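You operate a simulated robot arm through the tools that you are given. There is no shell and no other tool. Be economical: measure what you need, move in short steps, check, and stop when the job is done.

Carry out the task below with a simulated two-armed robot. There is one attempt and no reset: what you move stays moved.

Task
Pick up the clear jug from the island bench with one hand, pass it to the other hand and put it on the middle rail table on the hall side. Take the plug on the far table and put it away on the shelf under the packing bench. Put the small square pot on the far table away in the well of the cold counter. Do these in any order. Set down upright: clear jug.

It is judged by the outcome, as a careful person would: the job done as asked, and still so three seconds after it is handed in. It fails if anything else is knocked over, pushed out of place, dropped, spilled or broken.

Robot
Two 6-joint arms with two-finger parallel grippers on one trunk, on a base that drives. Base frame: it is fixed to the floor where the robot stands at the start and does not move with it; the origin is under the middle of the robot, x ahead of it, y to its left, z up; the surface under the hand at the start is at about z = 0.88. Readings come in m, degrees, newtons and seconds.
The left shoulder is at the start at [0.06, 0.187, 1.172], the right one opposite. With the tool pointing down near the work surface each hand reaches from about 0.26 to 0.62 m from the robot's upright axis, wherever it stands, measured 20 degrees to its own side. Places, roughly: clear jug (15x10x15 cm) [0.5, 0.2, 0.9]; middle rail table on the hall side [3.5, 3.2, 0.7]; plug [6, 7.75, 0.75]; shelf under the packing bench [9.1, -0.5, 0.3]; small square pot [6.75, 7.75, 0.75]; well of the cold counter [0.8, -1.4, 0.8]. Payload 1.57 kg a hand.
The TCP of each hand is the grasp point between the finger pads, 0.03 m short of the fingertips. In the tool frame z runs along the fingers and y along their closing line. Largest opening 0.11 m; finger width 0.024, thickness 0.012; the body of the gripper, 0.048 by 0.112 m, starts 0.078 m behind the TCP.
Orientation is that of the tool frame in the base frame, as a unit quaternion [x, y, z, w]. With the fingers straight down and closing along the base's y, the tool's x points along the base's -x, its y along +y and its z along -z.

Tools
- The arms move only by the tool play_rows. It takes "left_targets", "right_targets" or both (then of equal length, played together; a hand with none holds still); each is a list of rows, each an object (a shift or turn left out is 0, a gripper value left out holds the last) with "delta_pos": the shift along the tool's x, y, z in mm, a list of three; "turn": the turn, a rotation vector about the tool's x, y, z in degrees, a list of three; "fingers": the gripper command, from -1 (fully open) to 1 (shut), values between in proportion. In form: [{"delta_pos": [tx, ty, tz], "turn": [wx, wy, wz], "fingers": fingers}, ...]. A call has 1 to 20 rows; each row is the pose to reach, as a shift and turn from the pose commanded when the call began, along the tool's axes at that moment. Rows are played at 5 a second. More than 0.05 m and 8.6 degrees between two rows, or a gripper value outside its range, and nothing of the call is played. A pose out of reach is approached as far as the arm can. The call stops where the force on the tool passes 40 N (or 10 N more than at its start, if that is more) or the arm is blocked; 0.2 s more then pass. The fingers move at their own pace (about 0.153 m/s each) and stop on an object; they squeeze with about 32 N. The grip force told is the motor's: it shows also when the fingers shut on nothing. Time passes only in rows, and 0.2 s behind the last, so rows that repeat a pose let the fingers close. The reply holds the time, the measured pose of the TCP, the force on the tool along the base axes, the opening and the grip force, in the units named above and with some noise, with the torque about the TCP (base axes, N m) and any sound that the robot's microphone picked up, and new pictures: "pictures" is both (left out), scene, wrist or none (wrist: the cameras of the hands that moved).
- Cameras (640 x 400 px; columns grow to the right, rows downward): "scene" is now at [0.0173, 0.0091, 1.7131]; the picture's right is [0.12, -0.99, 0.00], its down [-0.76, -0.09, -0.64] and it looks along [0.63, 0.07, -0.77] (base axes); focal length 291 px, centre (320, 200). "left" rides on the left gripper at [0.07, -0.016, -0.141] in its tool frame; the picture's right is [0.23, 0.97, 0.00], its down [-0.85, 0.20, -0.48] and it looks along [-0.47, 0.11, 0.88] (tool axes); focal length 222 px, centre (320, 200). "right" rides on the right gripper at [0.07, 0.016, -0.141] in its tool frame; the picture's right is [-0.23, 0.97, 0.00], its down [-0.86, -0.20, -0.48] and it looks along [-0.47, -0.11, 0.88] (tool axes); focal length 222 px, centre (320, 200). There is no depth. A picture from a camera that has moved, and an enlarged one, comes with that camera's place and axes in the base frame and with its lens.
- slide_trunk(by): slides the trunk up (or, below 0, down) by that many m; the arms and the scene camera ride with it, the base frame stays. It gives what a move gives, with no picture.
- steer(legs): drives the robot by 1 to 6 legs, each [ahead, left, turn to the left] in m, m and degrees, along the robot's own axes; the way and the turn of a leg run together, so that a leg with both is an arc; at most 1.5 m and 180 degrees a leg. The arms and the cameras ride along, it lands a little off, and it stops where it bumps. It gives what a move gives, and a new picture of the scene camera.
- aim_head(pan, tilt): turns the head with the scene camera to pan (to the left, within 86 degrees either way) and tilt (down, from -29 to 69), counted from straight ahead of the robot. It gives what a move gives, and a new picture of the scene camera.
- close_up(camera, box): a new picture of the part [left, top, right, bottom] of that camera's present view, enlarged. The clock stands still meanwhile.
- job_done(): hands the job in; it is judged then, once.

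Go step by step. Nothing tells you exact positions but the pictures and the camera data: compare them with the known pose of the tool, close in by small moves and look again before you grip or let go. The budget is 165 turns and 260 pictures, counting those below and the enlarged ones. Unless the task says otherwise, let go and move clear before handing in.

The tools are called after ">>>" as a command line: name --argument value ..., lists and objects as JSON in quotes. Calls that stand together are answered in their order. play_rows: Moves the arms, as the interface text tells. Its arguments: {"type":"object","properties":{"left_targets":{"type":"array","items":{"type":"object","properties":{"delta_pos":{"type":"array","items":{"type":"number"}},"turn":{"type":"array","items":{"type":"number"}},"fingers":{"type":"number"}}}},"right_targets":{"type":"array","items":{"type":"object","properties":{"delta_pos":{"type":"array","items":{"type":"number"}},"turn":{"type":"array","items":{"type":"number"}},"fingers":{"type":"number"}}}},"pictures":{"type":"string","enum":["both","scene","wrist","none"]}},"required":[]} The other tools are called the same way: slide_trunk (by) slides the trunk up or down; steer (legs) drives the base; aim_head (pan, tilt) turns the head that bears the scene camera; close_up (camera, box) takes an enlarged picture of a part of a camera's view; job_done () hands the job in.

At the start:

```text
clock: 0.0
left_ee_pos: [0.3625, 0.2861, 1.1962]
left_orientation: [-0.001, 1.0, -0.001, 0.0]
left_wrist_force: [0.0, -0.3, -0.2]
left_wrist_torque: [-0.01, 0.02, 0.01]
left_grip_width: 0.1101
left_grip_force: 0.0
right_ee_pos: [0.4775, -0.0131, 1.1765]
right_orientation: [0.0, 1.0, 0.0, 0.0]
right_wrist_force: [0.5, 0.5, -0.7]
right_wrist_torque: [-0.03, -0.06, -0.01]
right_grip_width: 0.1101
right_grip_force: 0.1
trunk travel left (down, up): [-0.8, 0.19]
robot x, y, heading: [-0.004, -0.0022, 0.2]
head pan, tilt: [6.7, 50.3]
```

scene: 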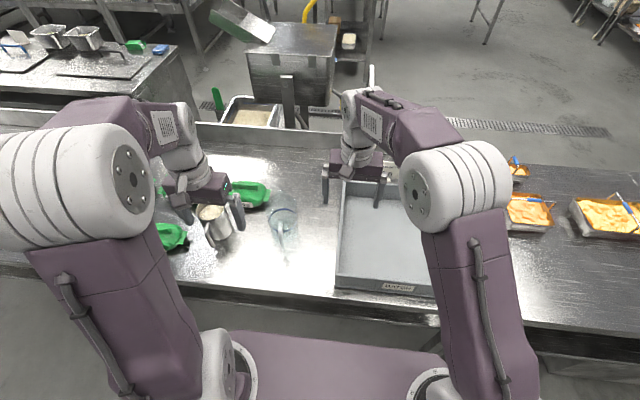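
right: 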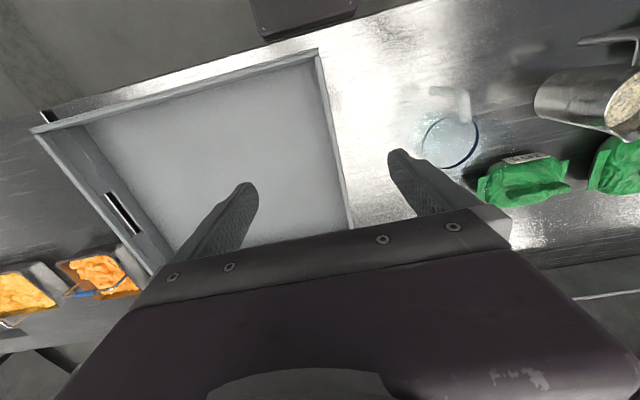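
left: 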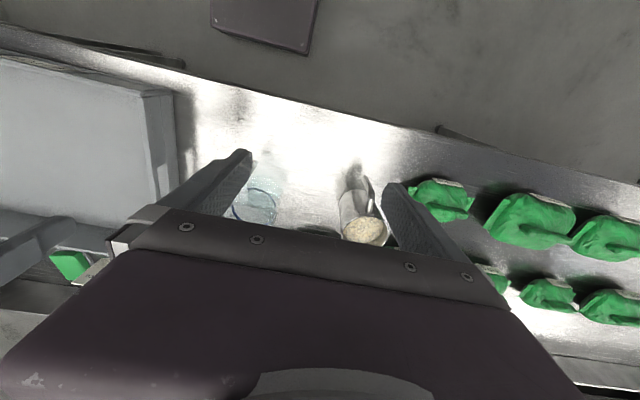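

The jug stands near [0.5, 0.2] between the bowls and the tray, with a metal jug close by on its left. I'll look closer at it from the scene and wrist cameras.

>>> close_up --camera "scene" --box '[180, 160, 360, 280]'

>>> close_up --camera "right" --box '[360, 40, 640, 215]'

```text
3.33 times, centred on (270, 220) of scene
camera zoom: at [0.0173, 0.0091, 1.7131], right [0.12, -0.99, 0.0], down [-0.76, -0.09, -0.64], along [0.63, 0.07, -0.77], focal length 971 px, centre (487, 133)
```

zoom: 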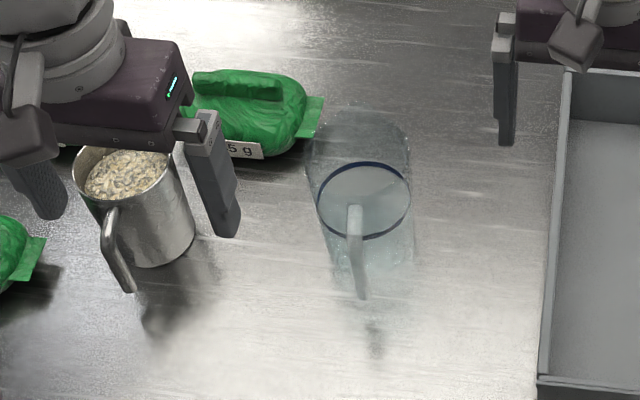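

```text
2.29 times, centred on (500, 128) of right
camera zoom: at [0.4081, 0.0038, 1.3184], right [0.23, 0.97, 0.0], down [0.86, -0.2, 0.48], along [0.47, -0.11, -0.88], focal length 508 px, centre (-91, 366)
```

zoom: 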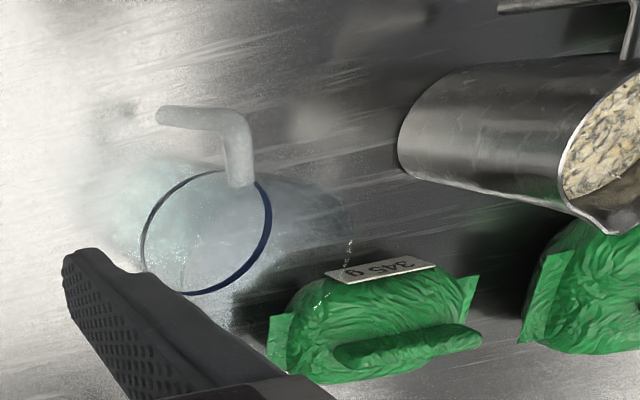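

The clear jug's band lies near [0.54, 0.185, 0.96], with its handle toward me. I'll bring the left hand above and short of it for a better look.

>>> play_rows --left_targets '[{"delta_pos": [0, -35, 0]}, {"delta_pos": [-20, -70, 0]}, {"delta_pos": [-40, -100, 0]}, {"delta_pos": [-40, -100, 0]}]' --pictures "both"

```text
clock: 1.0
left_ee_pos: [0.4031, 0.1843, 1.1958]
left_orientation: [0.001, 1.0, 0.0, 0.001]
left_wrist_force: [-0.1, -0.3, -0.3]
left_wrist_torque: [-0.02, 0.01, -0.01]
left_grip_width: 0.1099
left_grip_force: 0.1
right_ee_pos: [0.4772, -0.0132, 1.1768]
right_orientation: [0.0, 1.0, 0.0, 0.0]
right_wrist_force: [0.0, -0.9, 0.9]
right_wrist_torque: [0.02, 0.02, 0.0]
right_grip_width: 0.1101
right_grip_force: 0.1
trunk travel left (down, up): [-0.8, 0.19]
robot x, y, heading: [-0.0019, 0.0025, 0.1]
head pan, tilt: [6.7, 50.3]
camera scene: at [0.0162, 0.0093, 1.7131], right [0.12, -0.99, 0.0], down [-0.76, -0.09, -0.64], along [0.63, 0.07, -0.77], focal length 291 px, centre (320, 200)
camera left: at [0.333, 0.1676, 1.3372], right [-0.23, 0.97, 0.0], down [0.85, 0.2, 0.48], along [0.47, 0.11, -0.88], focal length 222 px, centre (320, 200)
```

scene: 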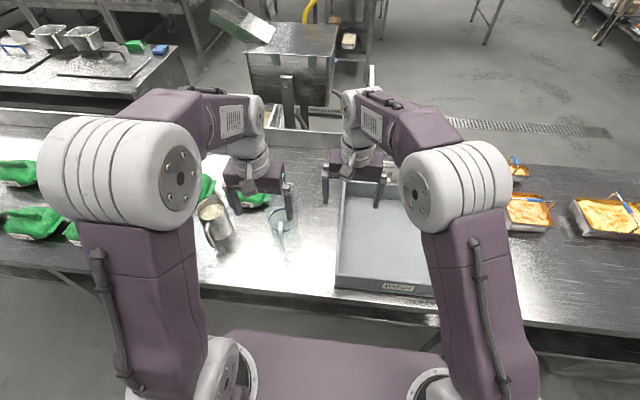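
left: 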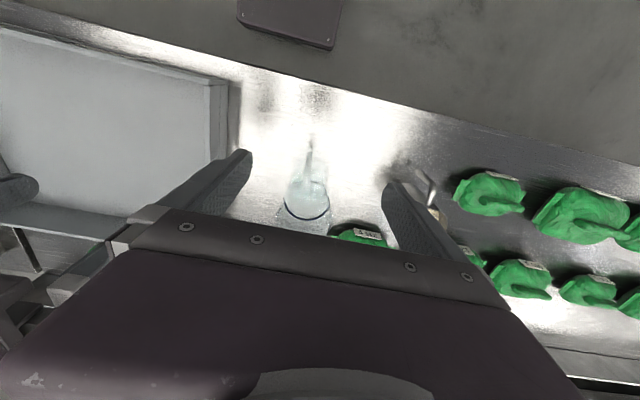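

>>> close_up --camera "left" --box '[240, 120, 400, 240]'

>>> close_up --camera "scene" --box '[230, 180, 330, 260]'

>>> close_up --camera "right" --box '[380, 60, 520, 200]'

```text
3.33 times, centred on (320, 180) of left
camera zoom: at [0.333, 0.1676, 1.3372], right [-0.23, 0.97, 0.0], down [0.85, 0.2, 0.48], along [0.47, 0.11, -0.88], focal length 740 px, centre (320, 267)
```

zoom: 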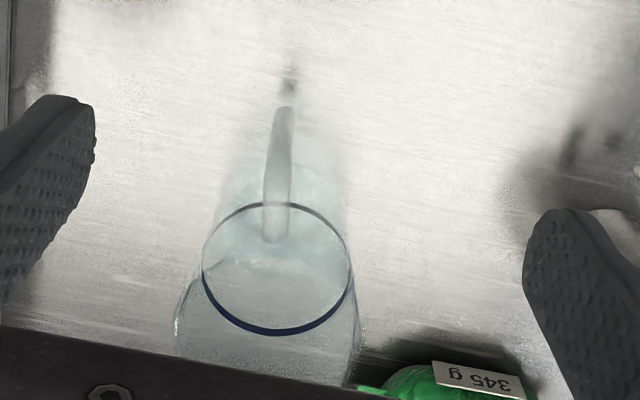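

```text
5.00 times, centred on (280, 220) of scene
camera zoom: at [0.0162, 0.0093, 1.7131], right [0.12, -0.99, 0.0], down [-0.76, -0.09, -0.64], along [0.63, 0.07, -0.77], focal length 1457 px, centre (520, 100)
```

zoom: 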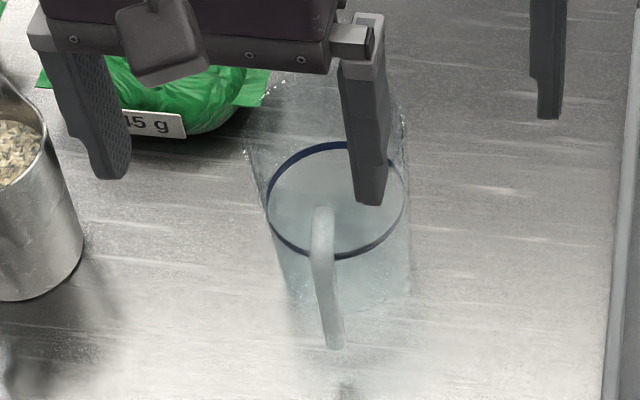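

```text
2.86 times, centred on (450, 130) of right
camera zoom: at [0.4072, 0.004, 1.3187], right [0.23, 0.97, 0.0], down [0.85, -0.2, 0.48], along [0.47, -0.11, -0.88], focal length 635 px, centre (-51, 400)
```

zoom: 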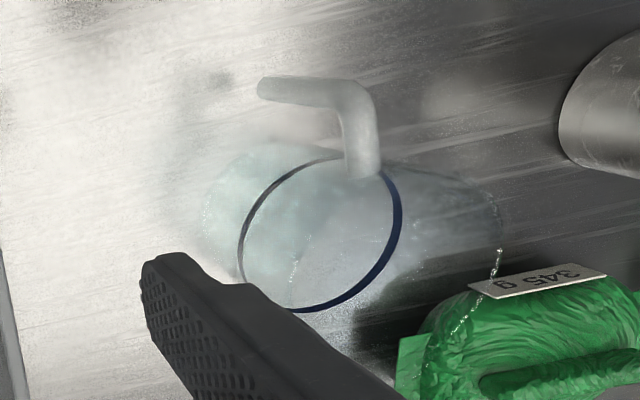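

The jug is upright: band centre about [0.55, 0.19, 0.946], rim about z = 1.03, diameter about 9–10 cm, handle toward me, and possibly liquid inside. I'll move the left hand above it, then check before going down.

>>> play_rows --left_targets '[{"delta_pos": [-40, 3, 0]}, {"delta_pos": [-80, 5, 0]}, {"delta_pos": [-120, 7, 0]}, {"delta_pos": [-147, 7, 0]}, {"delta_pos": [-147, 7, 40]}, {"delta_pos": [-147, 7, 80]}, {"delta_pos": [-147, 7, 100]}, {"delta_pos": [-147, 7, 100]}]' --pictures "both"

>>> close_up --camera "left" --box '[220, 80, 420, 240]'

>>> close_up --camera "right" --box '[380, 60, 540, 220]'

>>> close_up --camera "scene" --box '[230, 140, 330, 260]'

```text
clock: 2.8
left_ee_pos: [0.5503, 0.1921, 1.0956]
left_orientation: [0.001, 1.0, 0.0, 0.0]
left_wrist_force: [0.2, -0.2, 0.1]
left_wrist_torque: [0.02, 0.0, 0.01]
left_grip_width: 0.1102
left_grip_force: 0.1
right_ee_pos: [0.4773, -0.0144, 1.1771]
right_orientation: [0.0, 1.0, -0.001, -0.001]
right_wrist_force: [-0.8, -1.3, 0.0]
right_wrist_torque: [-0.02, -0.01, 0.0]
right_grip_width: 0.1099
right_grip_force: 0.0
trunk travel left (down, up): [-0.8, 0.19]
robot x, y, heading: [0.0013, 0.0011, -0.1]
head pan, tilt: [6.7, 50.3]
camera scene: at [0.0167, 0.009, 1.7131], right [0.12, -0.99, 0.0], down [-0.76, -0.09, -0.64], along [0.63, 0.07, -0.77], focal length 291 px, centre (320, 200)
camera left: at [0.4802, 0.1756, 1.2371], right [-0.23, 0.97, 0.0], down [0.85, 0.2, 0.48], along [0.47, 0.11, -0.88], focal length 222 px, centre (320, 200)
```

scene: 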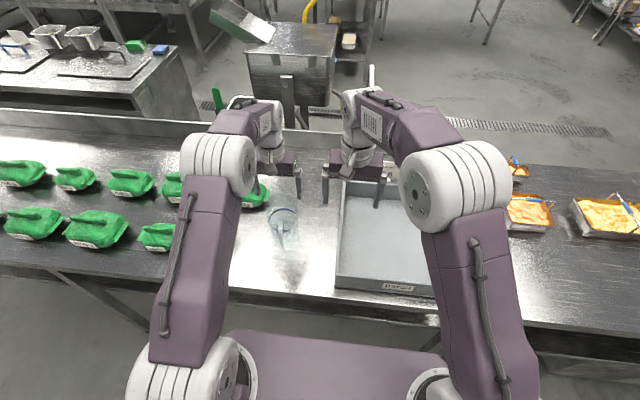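
left: 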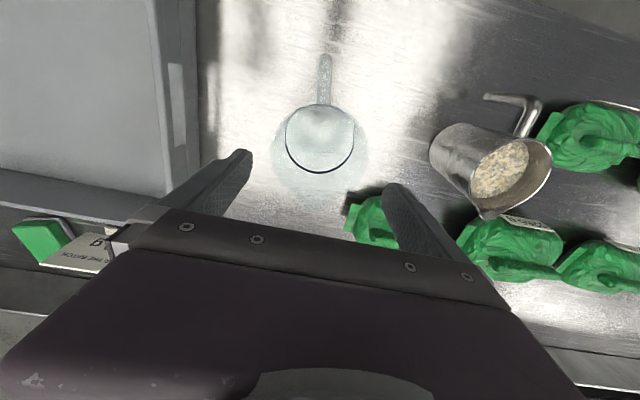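

```text
2.50 times, centred on (320, 160) of left
camera zoom: at [0.4802, 0.1756, 1.2371], right [-0.23, 0.97, 0.0], down [0.85, 0.2, 0.48], along [0.47, 0.11, -0.88], focal length 555 px, centre (320, 300)
```

zoom: 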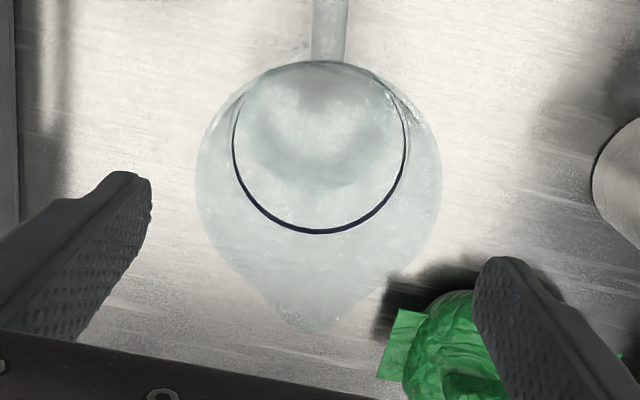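

```text
2.50 times, centred on (460, 140) of right
camera zoom: at [0.4075, 0.0037, 1.3186], right [0.23, 0.97, 0.0], down [0.85, -0.2, 0.48], along [0.47, -0.11, -0.88], focal length 555 px, centre (-30, 350)
```

zoom: 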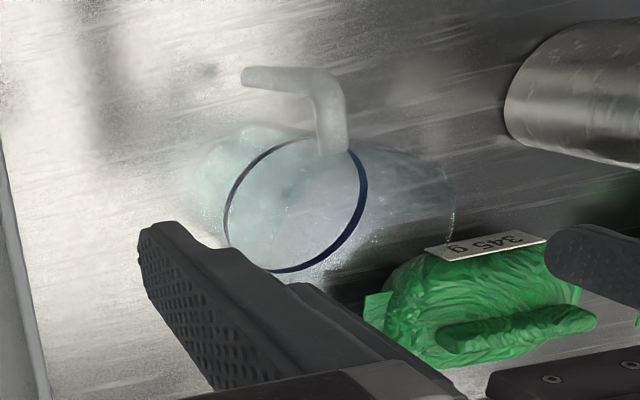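

```text
3.33 times, centred on (280, 200) of scene
camera zoom: at [0.0167, 0.009, 1.7131], right [0.12, -0.99, 0.0], down [-0.76, -0.09, -0.64], along [0.63, 0.07, -0.77], focal length 971 px, centre (453, 200)
```

zoom: 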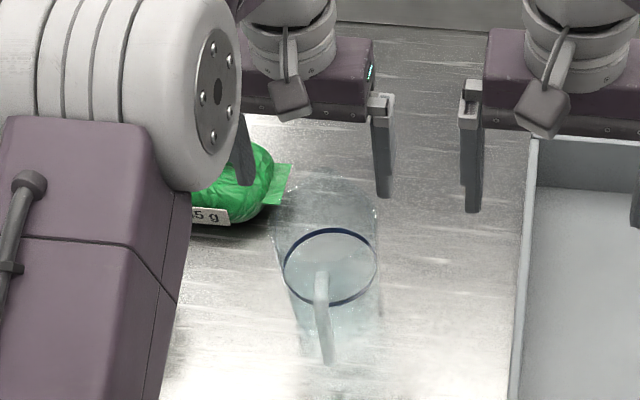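

The left hand is straight above the jug: rim centre about [0.545, 0.190], about 9.3 cm wide, spout away from me, handle toward me. I'll go down around it to TCP z ≈ 1.0 and look.

>>> play_rows --left_targets '[{"delta_pos": [3, -1, 30]}, {"delta_pos": [3, -1, 55]}, {"delta_pos": [3, -1, 75]}, {"delta_pos": [3, -1, 93]}, {"delta_pos": [3, -1, 93]}]' --pictures "wrist"

>>> close_up --camera "scene" --box '[230, 140, 330, 260]'

>>> close_up --camera "right" --box '[380, 60, 540, 220]'

```text
clock: 4.0
left_ee_pos: [0.5482, 0.1914, 1.002]
left_orientation: [0.0, 1.0, 0.0, 0.0]
left_wrist_force: [0.9, -0.3, 0.0]
left_wrist_torque: [0.0, 0.03, -0.03]
left_grip_width: 0.11
left_grip_force: 0.1
right_ee_pos: [0.4767, -0.0122, 1.1785]
right_orientation: [0.0, 1.0, 0.001, 0.0]
right_wrist_force: [0.2, -0.5, -0.5]
right_wrist_torque: [0.03, -0.02, 0.03]
right_grip_width: 0.1101
right_grip_force: 0.1
trunk travel left (down, up): [-0.8, 0.19]
robot x, y, heading: [0.001, 0.0013, 0.1]
head pan, tilt: [6.7, 50.3]
camera left: at [0.4782, 0.1743, 1.144], right [-0.23, 0.97, 0.0], down [0.85, 0.2, 0.48], along [0.47, 0.11, -0.88], focal length 222 px, centre (320, 200)
```

left: 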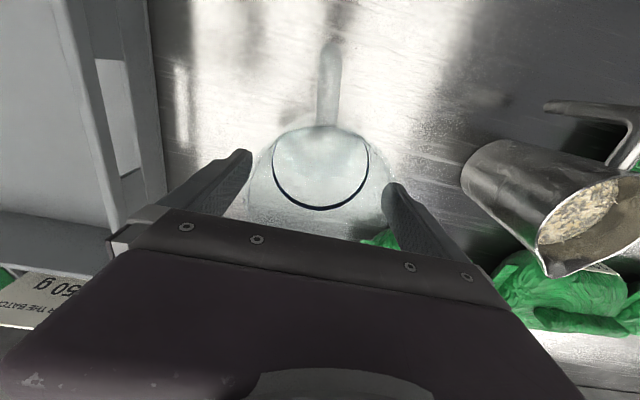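

```text
3.33 times, centred on (280, 200) of scene
camera zoom: at [0.0171, 0.009, 1.7131], right [0.12, -0.99, 0.0], down [-0.76, -0.09, -0.64], along [0.63, 0.07, -0.77], focal length 971 px, centre (453, 200)
```

zoom: 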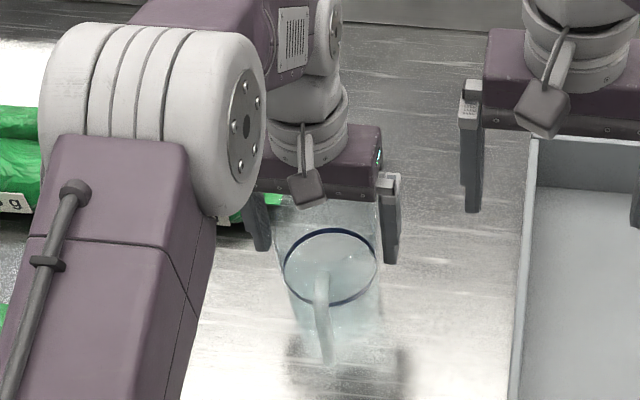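

```text
2.50 times, centred on (460, 140) of right
camera zoom: at [0.4079, 0.0037, 1.3185], right [0.23, 0.97, 0.0], down [0.86, -0.2, 0.48], along [0.47, -0.11, -0.88], focal length 555 px, centre (-30, 350)
```

zoom: 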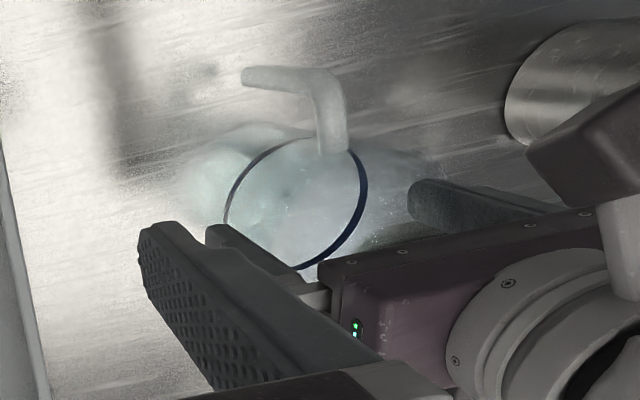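

The fingers straddle the rim nicely. I'll close the left hand.

>>> play_rows --left_targets '[{"fingers": 0.3}, {"fingers": 1}, {"fingers": 1}, {"fingers": 1}]' --pictures "wrist"

```text
clock: 5.0
left_ee_pos: [0.5474, 0.1917, 1.0029]
left_orientation: [0.0, 1.0, 0.0, 0.0]
left_wrist_force: [-0.1, 0.9, 1.3]
left_wrist_torque: [-0.03, -0.03, 0.02]
left_grip_width: 0.0898
left_grip_force: 32.2
right_ee_pos: [0.4768, -0.0132, 1.1766]
right_orientation: [0.001, 1.0, 0.0, 0.0]
right_wrist_force: [0.5, 0.2, -0.6]
right_wrist_torque: [0.0, 0.02, 0.01]
right_grip_width: 0.1101
right_grip_force: 0.2
trunk travel left (down, up): [-0.8, 0.19]
robot x, y, heading: [0.0007, -0.0027, 0.0]
head pan, tilt: [6.7, 50.3]
camera left: at [0.4783, 0.1743, 1.1442], right [-0.23, 0.97, 0.0], down [0.85, 0.2, 0.48], along [0.47, 0.11, -0.88], focal length 222 px, centre (320, 200)
```

left: 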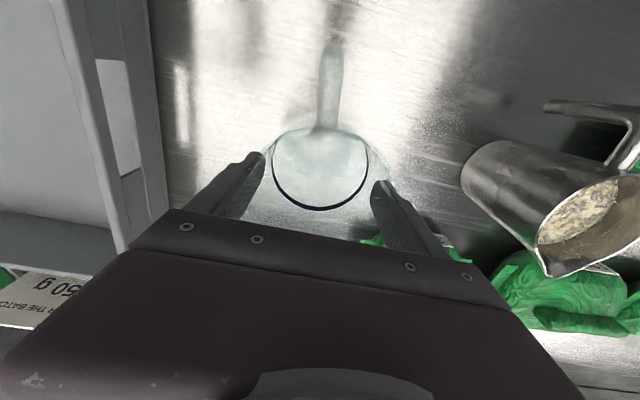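

Grip holds at 9.0 cm. I'll lift the jug straight up slowly while the right hand backs away to the right.

>>> play_rows --left_targets '[{"delta_pos": [0, 0, -15]}, {"delta_pos": [0, 0, -35]}, {"delta_pos": [0, 0, -60]}, {"delta_pos": [0, 0, -90]}, {"delta_pos": [0, 0, -120]}, {"delta_pos": [0, 0, -145]}, {"delta_pos": [0, 0, -160]}, {"delta_pos": [0, 0, -170]}, {"delta_pos": [0, 0, -170]}]' --right_targets '[{"delta_pos": [0, -20, 0]}, {"delta_pos": [15, -50, 0]}, {"delta_pos": [30, -80, 0]}, {"delta_pos": [50, -110, 0]}, {"delta_pos": [70, -140, 0]}, {"delta_pos": [80, -170, 0]}, {"delta_pos": [90, -200, 0]}, {"delta_pos": [90, -210, 0]}, {"delta_pos": [90, -210, 0]}]' --pictures "both"

```text
clock: 7.0
left_ee_pos: [0.5479, 0.1912, 1.1733]
left_orientation: [0.0, 1.0, 0.0, 0.0]
left_wrist_force: [-0.4, 0.3, -0.5]
left_wrist_torque: [-0.01, -0.02, 0.01]
left_grip_width: 0.0894
left_grip_force: 32.1
right_ee_pos: [0.3883, -0.2233, 1.1777]
right_orientation: [0.0, 1.0, -0.001, -0.001]
right_wrist_force: [0.3, 0.2, 0.4]
right_wrist_torque: [0.0, -0.01, 0.0]
right_grip_width: 0.1101
right_grip_force: 0.0
trunk travel left (down, up): [-0.8, 0.19]
robot x, y, heading: [-0.0, 0.0014, 0.1]
head pan, tilt: [6.7, 50.3]
camera scene: at [0.0179, 0.0095, 1.7131], right [0.12, -0.99, 0.0], down [-0.76, -0.09, -0.64], along [0.63, 0.07, -0.77], focal length 291 px, centre (320, 200)
camera right: at [0.3185, -0.2059, 1.318], right [0.23, 0.97, 0.0], down [0.86, -0.2, 0.48], along [0.47, -0.11, -0.88], focal length 222 px, centre (320, 200)
camera left: at [0.4781, 0.1749, 1.3145], right [-0.23, 0.97, 0.0], down [0.85, 0.2, 0.48], along [0.47, 0.11, -0.88], focal length 222 px, centre (320, 200)
```

scene: 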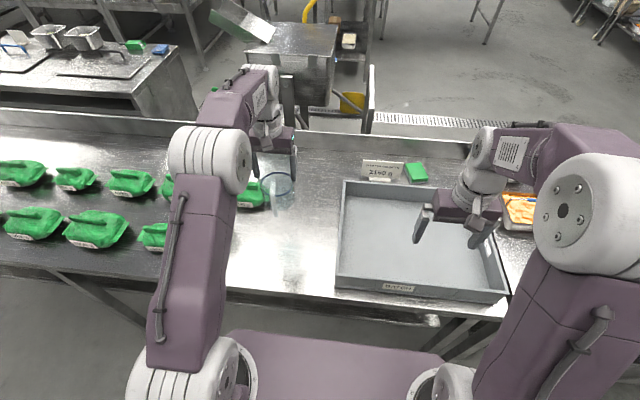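
right: 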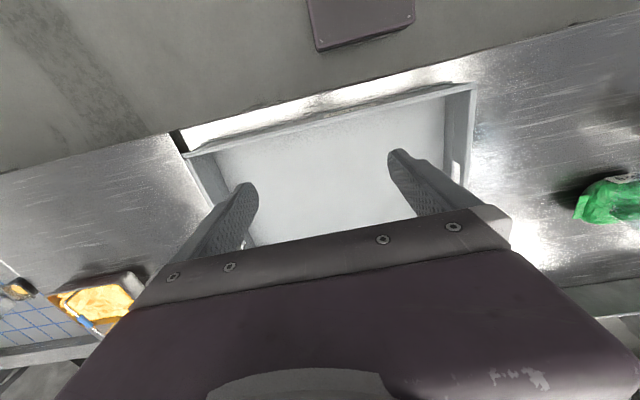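
left: 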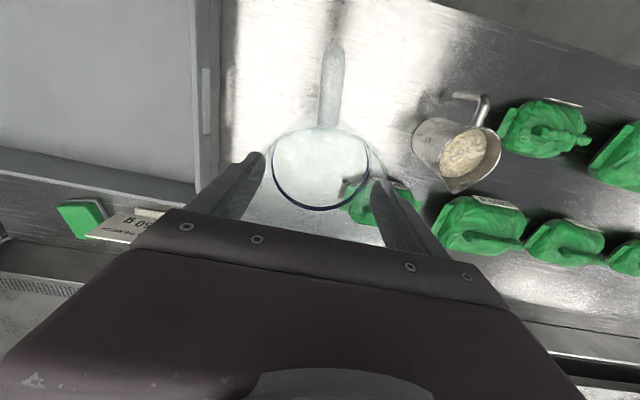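

The jug is up. Now I'll turn it with the left hand so the spout faces right, and yaw the right hand toward it.

>>> play_rows --left_targets '[{"delta_pos": [5, -5, -5], "turn": [0, 0, 8]}, {"delta_pos": [12, -10, -10], "turn": [0, 0, 16]}, {"delta_pos": [20, -15, -20], "turn": [0, 0, 24]}, {"delta_pos": [28, -20, -30], "turn": [0, 0, 32]}, {"delta_pos": [36, -25, -40], "turn": [0, 0, 40]}, {"delta_pos": [44, -30, -50], "turn": [0, 0, 48]}, {"delta_pos": [52, -35, -60], "turn": [0, 0, 56]}, {"delta_pos": [60, -40, -65], "turn": [0, 0, 64]}, {"delta_pos": [68, -45, -70], "turn": [0, 0, 72]}, {"delta_pos": [70, -50, -70], "turn": [0, 0, 80]}, {"delta_pos": [70, -50, -70], "turn": [0, 0, 88]}, {"delta_pos": [70, -50, -70], "turn": [0, 0, 90]}]' --right_targets '[{"turn": [0, 0, -8]}, {"turn": [0, 0, -16]}, {"turn": [0, 0, -24]}, {"turn": [0, 0, -32]}, {"turn": [0, 0, -40]}, {"turn": [0, 0, -48]}, {"turn": [0, 0, -56]}, {"turn": [0, 0, -64]}, {"turn": [0, 0, -70]}, {"turn": [0, 0, -70]}, {"turn": [0, 0, -70]}, {"turn": [0, 0, -70]}]' --pictures "scene"

```text
clock: 9.6
left_ee_pos: [0.4774, 0.1412, 1.2424]
left_orientation: [0.707, 0.707, 0.0, -0.001]
left_wrist_force: [0.0, -0.2, -1.1]
left_wrist_torque: [0.0, 0.0, -0.02]
left_grip_width: 0.0891
left_grip_force: 31.5
right_ee_pos: [0.3869, -0.2233, 1.1779]
right_orientation: [-0.573, 0.819, 0.0, 0.0]
right_wrist_force: [0.5, 0.0, 0.2]
right_wrist_torque: [0.03, -0.01, 0.02]
right_grip_width: 0.1099
right_grip_force: 0.1
trunk travel left (down, up): [-0.8, 0.19]
robot x, y, heading: [-0.0043, -0.0024, -0.1]
head pan, tilt: [6.7, 50.3]
camera scene: at [0.0173, 0.009, 1.7131], right [0.12, -0.99, 0.0], down [-0.76, -0.09, -0.64], along [0.63, 0.07, -0.77], focal length 291 px, centre (320, 200)
```

scene: 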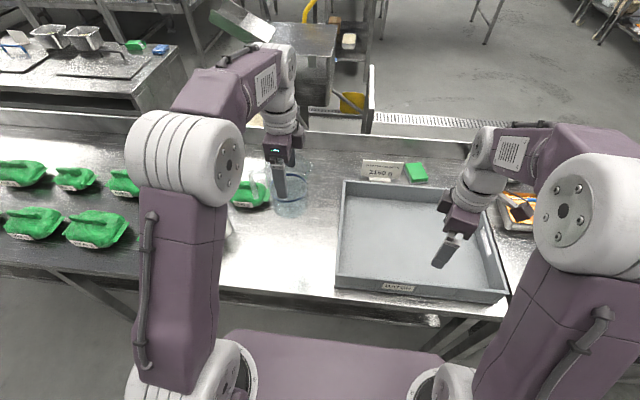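

The jug is turned. Now I'll pitch the right hand so its fingers point at the jug, 30° below horizontal, raising it slightly.

>>> play_rows --right_targets '[{"delta_pos": [0, 0, -10], "turn": [0, -8, 0]}, {"delta_pos": [0, 0, -20], "turn": [0, -16, 0]}, {"delta_pos": [0, 0, -30], "turn": [0, -24, 0]}, {"delta_pos": [0, 0, -45], "turn": [0, -32, 0]}, {"delta_pos": [0, 0, -60], "turn": [0, -40, 0]}, {"delta_pos": [0, 0, -75], "turn": [0, -48, 0]}, {"delta_pos": [0, 0, -90], "turn": [0, -56, 0]}, {"delta_pos": [0, 0, -100], "turn": [0, -60, 0]}, {"delta_pos": [0, 0, -100], "turn": [0, -60, 0]}]' --pictures "both"

```text
clock: 11.6
left_ee_pos: [0.4773, 0.1417, 1.2427]
left_orientation: [0.707, 0.708, 0.0, 0.0]
left_wrist_force: [1.1, 0.8, -1.0]
left_wrist_torque: [-0.02, 0.0, 0.01]
left_grip_width: 0.0888
left_grip_force: 32.2
right_ee_pos: [0.389, -0.2234, 1.2773]
right_orientation: [-0.496, 0.709, 0.288, 0.411]
right_wrist_force: [0.6, -0.1, 0.4]
right_wrist_torque: [-0.01, 0.01, 0.0]
right_grip_width: 0.1099
right_grip_force: 0.1
trunk travel left (down, up): [-0.8, 0.19]
robot x, y, heading: [-0.001, -0.001, -0.1]
head pan, tilt: [6.7, 50.3]
camera scene: at [0.0175, 0.0093, 1.7131], right [0.12, -0.99, 0.0], down [-0.76, -0.09, -0.64], along [0.63, 0.07, -0.77], focal length 291 px, centre (320, 200)
camera right: at [0.3191, -0.3644, 1.2874], right [-0.88, 0.44, 0.2], down [0.19, -0.06, 0.98], along [0.44, 0.9, -0.03], focal length 222 px, centre (320, 200)
```

scene: 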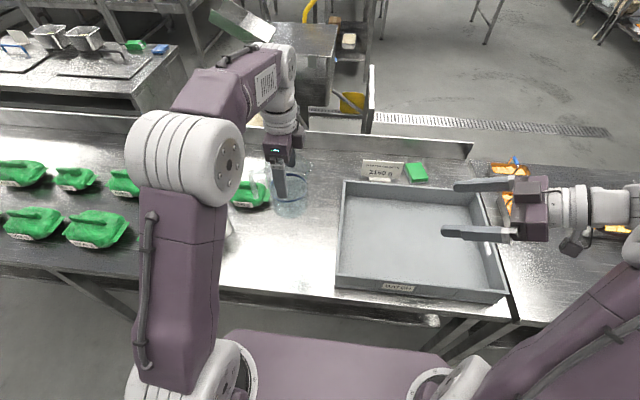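
right: 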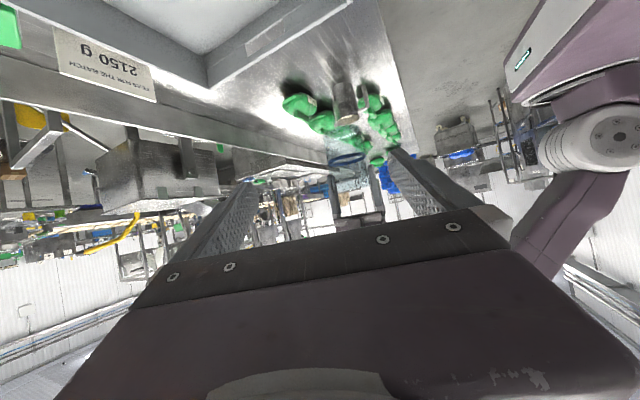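

The right hand is oriented well. I'll align it on the approach line and advance partway.

>>> play_rows --right_targets '[{"delta_pos": [-25, 12, 0]}, {"delta_pos": [-50, 24, 20]}, {"delta_pos": [-75, 36, 50]}, {"delta_pos": [-89, 42, 90]}, {"delta_pos": [-89, 42, 130]}, {"delta_pos": [-89, 42, 170]}, {"delta_pos": [-89, 42, 210]}, {"delta_pos": [-89, 42, 235]}, {"delta_pos": [-89, 42, 235]}]' --pictures "both"

>>> close_up --camera "right" --box '[220, 80, 440, 230]'

>>> close_up --camera "scene" --box '[220, 110, 400, 250]'

```text
clock: 13.6
left_ee_pos: [0.4768, 0.141, 1.2431]
left_orientation: [0.707, 0.707, 0.0, 0.0]
left_wrist_force: [-0.2, 0.2, -1.1]
left_wrist_torque: [-0.02, -0.01, 0.03]
left_grip_width: 0.0885
left_grip_force: 32.0
right_ee_pos: [0.4335, 0.0261, 1.2349]
right_orientation: [-0.496, 0.71, 0.286, 0.41]
right_wrist_force: [0.1, 0.1, 1.1]
right_wrist_torque: [0.02, 0.01, 0.01]
right_grip_width: 0.1099
right_grip_force: 0.1
trunk travel left (down, up): [-0.8, 0.19]
robot x, y, heading: [0.0006, -0.003, -0.0]
head pan, tilt: [6.7, 50.3]
camera scene: at [0.0171, 0.0085, 1.7131], right [0.12, -0.99, 0.0], down [-0.76, -0.09, -0.64], along [0.63, 0.07, -0.77], focal length 291 px, centre (320, 200)
camera right: at [0.3644, -0.1164, 1.2461], right [-0.88, 0.44, 0.2], down [0.19, -0.06, 0.98], along [0.44, 0.9, -0.04], focal length 222 px, centre (320, 200)
```

scene: 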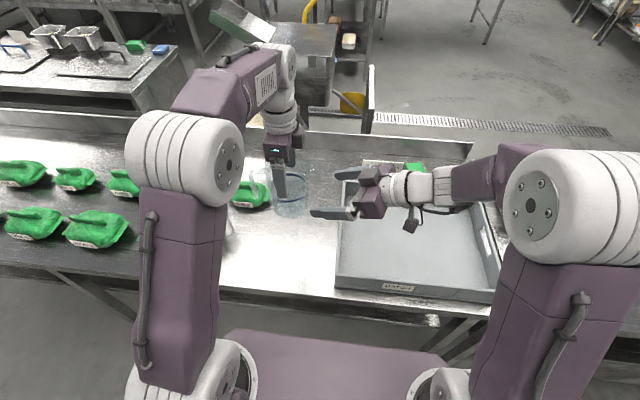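
right: 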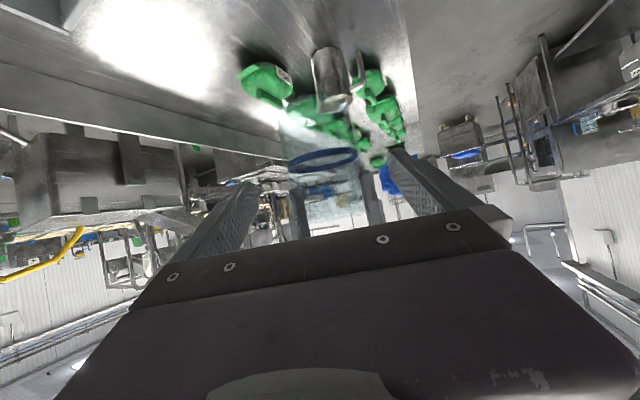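

```text
2.67 times, centred on (330, 155) of right
camera zoom: at [0.3644, -0.1164, 1.2461], right [-0.88, 0.44, 0.2], down [0.19, -0.06, 0.98], along [0.44, 0.9, -0.04], focal length 592 px, centre (293, 320)
```

zoom: 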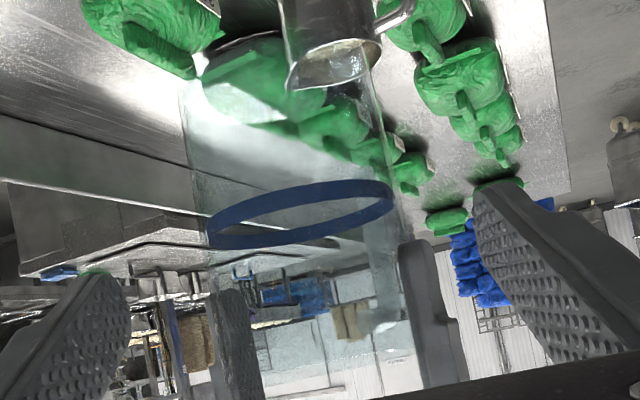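

```text
2.86 times, centred on (310, 180) of scene
camera zoom: at [0.0171, 0.0085, 1.7131], right [0.12, -0.99, 0.0], down [-0.76, -0.09, -0.64], along [0.63, 0.07, -0.77], focal length 832 px, centre (349, 257)
```

zoom: 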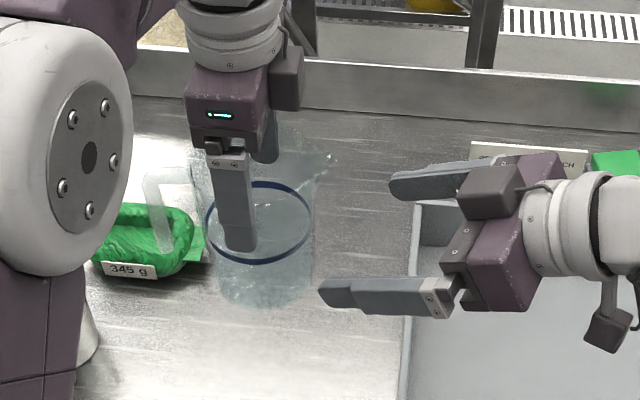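

The jug is centred between the right fingers (the band is decoration, the jug looks empty). I'll advance the remaining 14 cm.

>>> play_rows --right_targets '[{"delta_pos": [0, 0, 30]}, {"delta_pos": [0, -1, 60]}, {"delta_pos": [-1, -2, 85]}, {"delta_pos": [-1, -2, 110]}, {"delta_pos": [-1, -2, 130]}, {"delta_pos": [-1, -2, 140]}, {"delta_pos": [-1, -2, 140]}]' --pictures "wrist"

>>> close_up --camera "scene" --box '[220, 110, 400, 250]'

```text
clock: 15.2
left_ee_pos: [0.4768, 0.1406, 1.2438]
left_orientation: [0.707, 0.707, 0.0, -0.001]
left_wrist_force: [0.2, -0.8, -1.7]
left_wrist_torque: [0.01, 0.03, 0.0]
left_grip_width: 0.0885
left_grip_force: 31.9
right_ee_pos: [0.4763, 0.138, 1.1669]
right_orientation: [-0.497, 0.709, 0.287, 0.41]
right_wrist_force: [-0.1, 0.0, -1.0]
right_wrist_torque: [0.02, -0.01, 0.01]
right_grip_width: 0.1103
right_grip_force: 0.2
trunk travel left (down, up): [-0.8, 0.19]
robot x, y, heading: [-0.0008, -0.0028, 0.2]
head pan, tilt: [6.7, 50.3]
camera right: at [0.4082, -0.0031, 1.1777], right [-0.88, 0.44, 0.2], down [0.19, -0.06, 0.98], along [0.44, 0.9, -0.04], focal length 222 px, centre (320, 200)
```

right: 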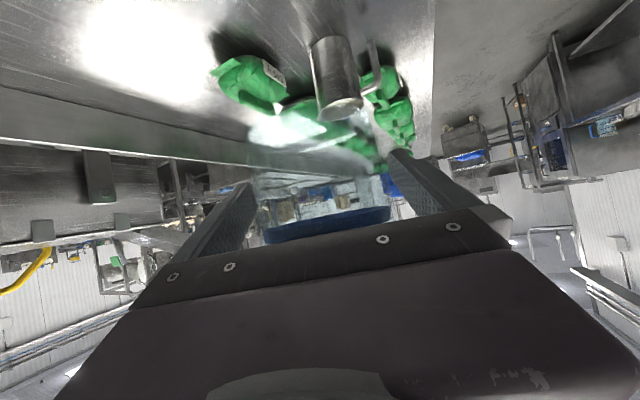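

```text
2.86 times, centred on (310, 180) of scene
camera zoom: at [0.0175, 0.009, 1.7131], right [0.12, -0.99, 0.0], down [-0.76, -0.09, -0.64], along [0.63, 0.07, -0.77], focal length 832 px, centre (349, 257)
```

zoom: 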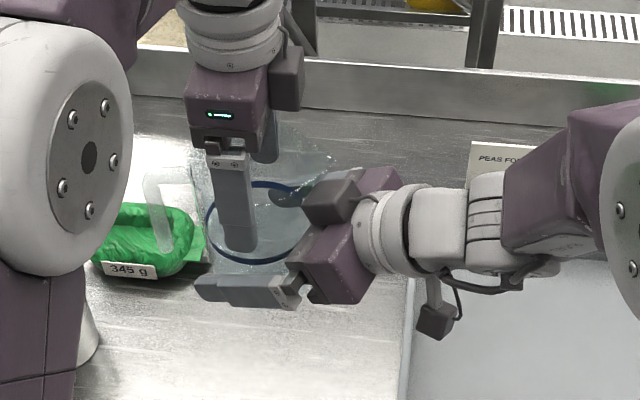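

The right fingers surround the body below the left fingertips. I'll close the right hand.

>>> play_rows --right_targets '[{"fingers": 0.2}, {"fingers": 1}, {"fingers": 1}, {"fingers": 1}]' --pictures "none"

```text
clock: 16.2
left_ee_pos: [0.4771, 0.1412, 1.2427]
left_orientation: [0.707, 0.707, 0.0, 0.0]
left_wrist_force: [2.2, -3.8, 1.0]
left_wrist_torque: [-0.09, -0.04, 0.48]
left_grip_width: 0.0883
left_grip_force: 31.9
right_ee_pos: [0.4778, 0.138, 1.1679]
right_orientation: [-0.497, 0.709, 0.288, 0.409]
right_wrist_force: [-1.5, 4.2, -0.3]
right_wrist_torque: [-0.17, -0.12, -0.52]
right_grip_width: 0.0945
right_grip_force: 32.7
trunk travel left (down, up): [-0.8, 0.19]
robot x, y, heading: [-0.0007, 0.0013, -0.1]
head pan, tilt: [6.7, 50.3]
```

The right hand holds the jug (0.0945 m). I'll open the left and lift it away.

>>> play_rows --left_targets '[{"fingers": 0}, {"fingers": -1}, {"fingers": -1}, {"delta_pos": [0, 0, -30]}, {"delta_pos": [0, 0, -60]}, {"delta_pos": [0, 0, -100]}, {"delta_pos": [0, 0, -100]}]' --pictures "scene"

>>> close_up --camera "scene" --box '[220, 110, 400, 250]'

```text
clock: 17.8
left_ee_pos: [0.4774, 0.1423, 1.3421]
left_orientation: [0.707, 0.707, -0.001, -0.001]
left_wrist_force: [-0.3, 0.9, 0.3]
left_wrist_torque: [-0.01, 0.0, 0.0]
left_grip_width: 0.11
left_grip_force: 0.1
right_ee_pos: [0.4762, 0.1384, 1.1664]
right_orientation: [-0.496, 0.71, 0.286, 0.409]
right_wrist_force: [-0.1, -0.6, 0.1]
right_wrist_torque: [0.0, 0.0, 0.05]
right_grip_width: 0.0943
right_grip_force: 32.0
trunk travel left (down, up): [-0.8, 0.19]
robot x, y, heading: [0.0019, -0.0011, 0.4]
head pan, tilt: [6.7, 50.3]
camera scene: at [0.0176, 0.0091, 1.7131], right [0.12, -0.99, 0.0], down [-0.76, -0.09, -0.64], along [0.63, 0.07, -0.77], focal length 291 px, centre (320, 200)
```

scene: 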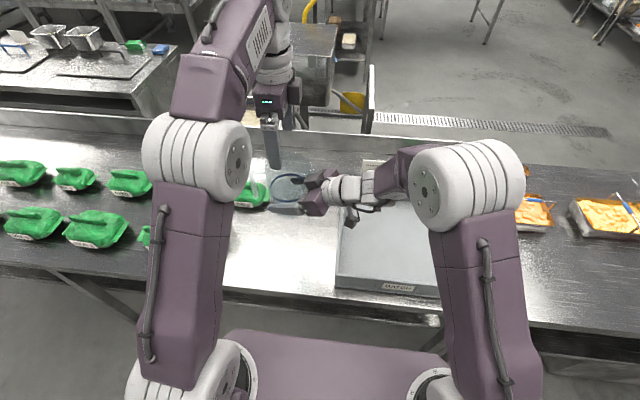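

```text
2.86 times, centred on (310, 180) of scene
camera zoom: at [0.0176, 0.0091, 1.7131], right [0.12, -0.99, 0.0], down [-0.76, -0.09, -0.64], along [0.63, 0.07, -0.77], focal length 832 px, centre (349, 257)
```

zoom: 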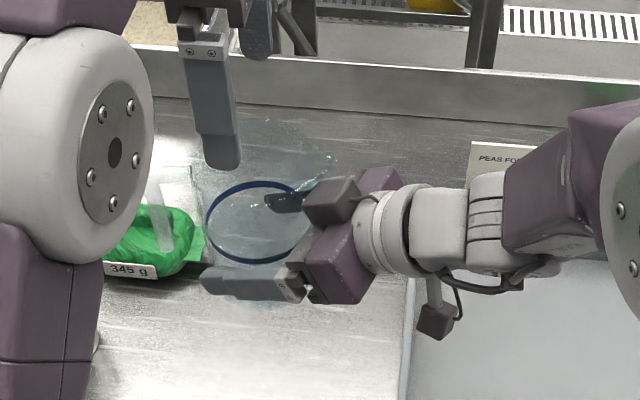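

The pass is complete and the jug is upright in the right hand. I'll draw both hands in for driving, and look around.

>>> play_rows --left_targets '[{"delta_pos": [20, -20, 0], "turn": [0, 0, -8]}, {"delta_pos": [40, -40, 0], "turn": [0, 0, -16]}, {"delta_pos": [60, -60, 0], "turn": [0, 0, -24]}, {"delta_pos": [80, -80, 0], "turn": [0, 0, -32]}, {"delta_pos": [100, -100, 0], "turn": [0, 0, -40]}, {"delta_pos": [120, -120, 0], "turn": [0, 0, -48]}, {"delta_pos": [140, -140, 0], "turn": [0, 0, -56]}, {"delta_pos": [150, -150, 0], "turn": [0, 0, -64]}, {"delta_pos": [150, -150, 0], "turn": [0, 0, -72]}, {"delta_pos": [150, -150, 0], "turn": [0, 0, -80]}, {"delta_pos": [150, -150, 0], "turn": [0, 0, -88]}, {"delta_pos": [150, -150, 0], "turn": [0, 0, -90]}]' --right_targets '[{}, {}, {"delta_pos": [1, 7, -12]}, {"delta_pos": [2, 14, -24]}, {"delta_pos": [3, 22, -40]}, {"delta_pos": [5, 30, -55]}, {"delta_pos": [7, 40, -70]}, {"delta_pos": [9, 50, -90]}, {"delta_pos": [11, 60, -108]}, {"delta_pos": [11, 67, -120]}, {"delta_pos": [11, 67, -120]}, {"delta_pos": [11, 67, -120]}]' --pictures "none"

>>> aim_head --pan 45 --tilt 15

>>> aim_head --pan 0 --tilt 12

>>> aim_head --pan -70 --tilt 25

>>> aim_head --pan 86 --tilt 25

```text
clock: 20.4
left_ee_pos: [0.3264, 0.2895, 1.3435]
left_orientation: [-0.002, 1.0, 0.0, 0.001]
left_wrist_force: [0.0, -0.2, -0.2]
left_wrist_torque: [0.0, -0.01, 0.01]
left_grip_width: 0.11
left_grip_force: 0.1
right_ee_pos: [0.3757, 0.0583, 1.2175]
right_orientation: [-0.497, 0.709, 0.287, 0.409]
right_wrist_force: [0.5, -0.3, -1.8]
right_wrist_torque: [0.01, 0.0, 0.01]
right_grip_width: 0.0942
right_grip_force: 31.8
trunk travel left (down, up): [-0.8, 0.19]
robot x, y, heading: [-0.0013, -0.0007, -0.0]
head pan, tilt: [6.7, 50.3]
```

```text
clock: 21.4
left_ee_pos: [0.3263, 0.2904, 1.3435]
left_orientation: [0.0, 1.0, 0.0, 0.0]
left_wrist_force: [-0.9, 0.8, -0.3]
left_wrist_torque: [-0.01, 0.0, 0.03]
left_grip_width: 0.11
left_grip_force: 0.0
right_ee_pos: [0.3762, 0.0583, 1.2173]
right_orientation: [-0.497, 0.709, 0.287, 0.409]
right_wrist_force: [-0.4, -0.1, -0.1]
right_wrist_torque: [0.02, 0.01, -0.02]
right_grip_width: 0.0943
right_grip_force: 31.9
trunk travel left (down, up): [-0.8, 0.19]
robot x, y, heading: [-0.0017, 0.0009, -0.2]
head pan, tilt: [45.0, 15.0]
camera scene: at [0.0074, 0.066, 1.7672], right [0.71, -0.71, 0.0], down [-0.18, -0.18, -0.97], along [0.68, 0.68, -0.26], focal length 291 px, centre (320, 200)
```

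scene: 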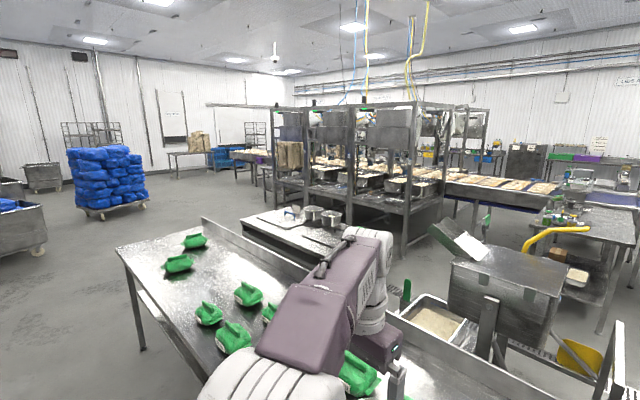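

```text
clock: 22.6
left_ee_pos: [0.3265, 0.292, 1.3432]
left_orientation: [0.0, 1.0, 0.0, 0.0]
left_wrist_force: [0.0, -1.0, 1.6]
left_wrist_torque: [-0.01, 0.0, 0.01]
left_grip_width: 0.1101
left_grip_force: 0.2
right_ee_pos: [0.3752, 0.058, 1.2188]
right_orientation: [-0.497, 0.71, 0.286, 0.41]
right_wrist_force: [0.3, -0.2, -2.5]
right_wrist_torque: [-0.01, 0.02, 0.01]
right_grip_width: 0.0944
right_grip_force: 31.5
trunk travel left (down, up): [-0.8, 0.19]
robot x, y, heading: [0.0021, 0.0028, 0.1]
head pan, tilt: [0.0, 12.0]
camera scene: at [0.0344, 0.0002, 1.7722], right [0.0, -1.0, 0.0], down [-0.21, 0.0, -0.98], along [0.98, 0.0, -0.21], focal length 291 px, centre (320, 200)
```

scene: 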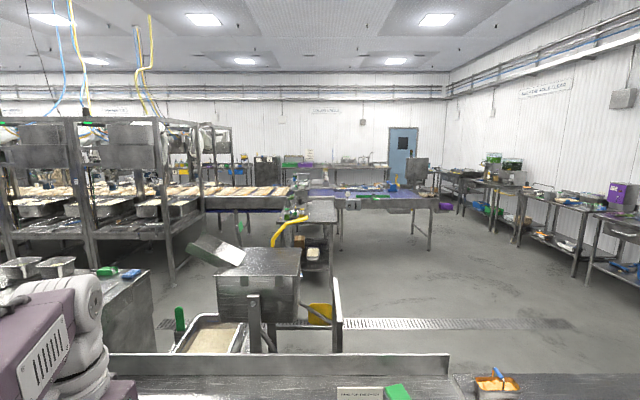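

```text
clock: 24.0
left_ee_pos: [0.3279, 0.2909, 1.344]
left_orientation: [0.0, 1.0, 0.0, 0.0]
left_wrist_force: [-0.8, -0.2, 0.6]
left_wrist_torque: [0.03, 0.02, -0.03]
left_grip_width: 0.1105
left_grip_force: 0.2
right_ee_pos: [0.3762, 0.0589, 1.2181]
right_orientation: [-0.497, 0.709, 0.287, 0.41]
right_wrist_force: [-0.2, 1.1, -0.8]
right_wrist_torque: [-0.01, -0.02, 0.04]
right_grip_width: 0.0944
right_grip_force: 32.1
trunk travel left (down, up): [-0.8, 0.19]
robot x, y, heading: [-0.0009, 0.0005, -0.1]
head pan, tilt: [-70.0, 25.0]
camera scene: at [-0.0271, -0.0865, 1.7511], right [-0.94, -0.34, 0.0], down [-0.14, 0.4, -0.91], along [0.31, -0.85, -0.42], focal length 291 px, centre (320, 200)
```

scene: 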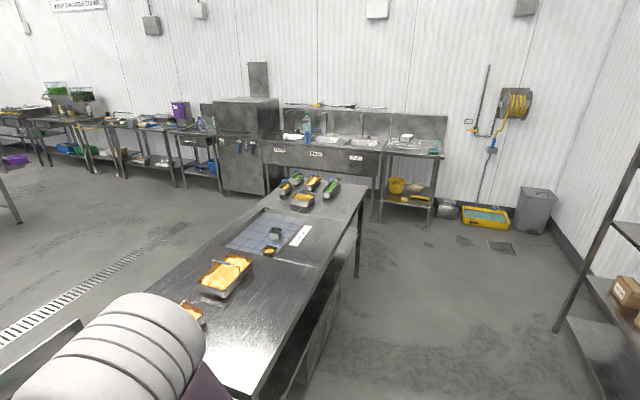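

```text
clock: 26.4
left_ee_pos: [0.3273, 0.2911, 1.3427]
left_orientation: [-0.001, 1.0, 0.0, 0.0]
left_wrist_force: [0.5, 0.1, 0.3]
left_wrist_torque: [0.0, 0.01, -0.01]
left_grip_width: 0.1099
left_grip_force: 0.0
right_ee_pos: [0.3764, 0.0584, 1.2191]
right_orientation: [-0.497, 0.709, 0.287, 0.409]
right_wrist_force: [-0.3, 1.0, -1.9]
right_wrist_torque: [0.02, 0.0, -0.03]
right_grip_width: 0.0942
right_grip_force: 32.0
trunk travel left (down, up): [-0.8, 0.19]
robot x, y, heading: [0.0009, 0.0022, -0.2]
head pan, tilt: [85.9, 25.0]
camera scene: at [-0.0522, 0.092, 1.7511], right [1.0, -0.07, 0.0], down [-0.03, -0.42, -0.91], along [0.06, 0.9, -0.42], focal length 291 px, centre (320, 200)
```

scene: 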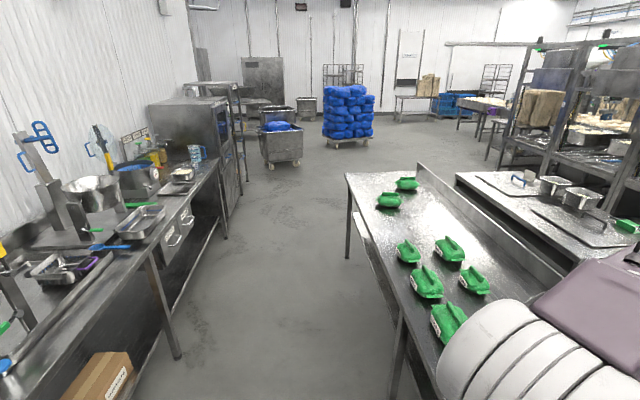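

The island bench runs left–right; the framed tables to the front-left must be the rail tables. I'll zoom there to understand the goal and the route.

>>> aim_head --pan 42 --tilt 15

>>> close_up --camera "scene" --box '[230, 80, 490, 250]'

```text
clock: 27.5
left_ee_pos: [0.3271, 0.2912, 1.3432]
left_orientation: [0.0, 1.0, 0.0, 0.0]
left_wrist_force: [0.1, 0.0, -0.8]
left_wrist_torque: [0.02, 0.03, -0.04]
left_grip_width: 0.1101
left_grip_force: 0.1
right_ee_pos: [0.3754, 0.0589, 1.2176]
right_orientation: [-0.497, 0.709, 0.288, 0.409]
right_wrist_force: [1.1, 0.2, -1.7]
right_wrist_torque: [-0.01, 0.0, 0.03]
right_grip_width: 0.0942
right_grip_force: 32.3
trunk travel left (down, up): [-0.8, 0.19]
robot x, y, heading: [0.0013, 0.001, -0.1]
head pan, tilt: [42.0, 15.0]
camera scene: at [0.0105, 0.0627, 1.7673], right [0.67, -0.74, 0.0], down [-0.19, -0.17, -0.97], along [0.72, 0.65, -0.26], focal length 291 px, centre (320, 200)
```

scene: 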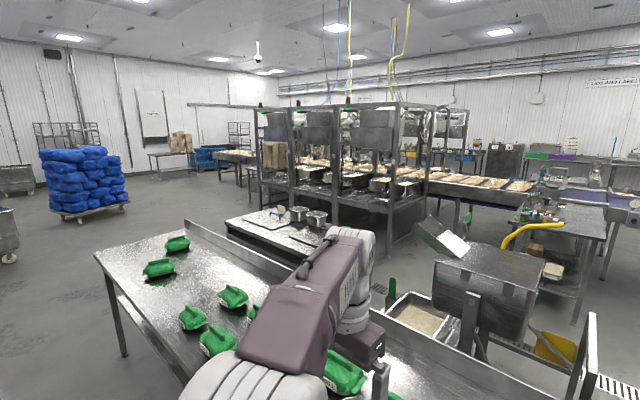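

```text
2.35 times, centred on (360, 165) of scene
camera zoom: at [0.0105, 0.0627, 1.7673], right [0.67, -0.74, 0.0], down [-0.19, -0.17, -0.97], along [0.72, 0.65, -0.26], focal length 686 px, centre (226, 282)
```

zoom: 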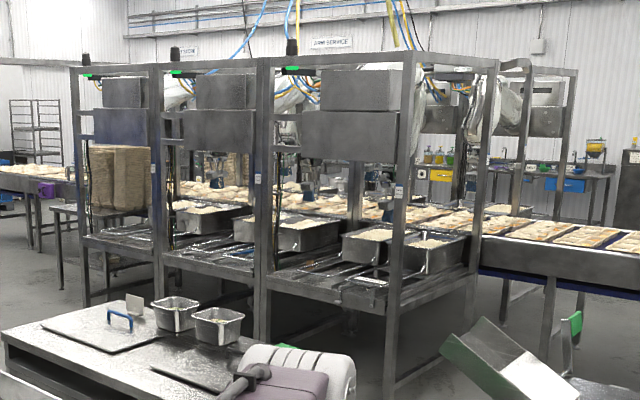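

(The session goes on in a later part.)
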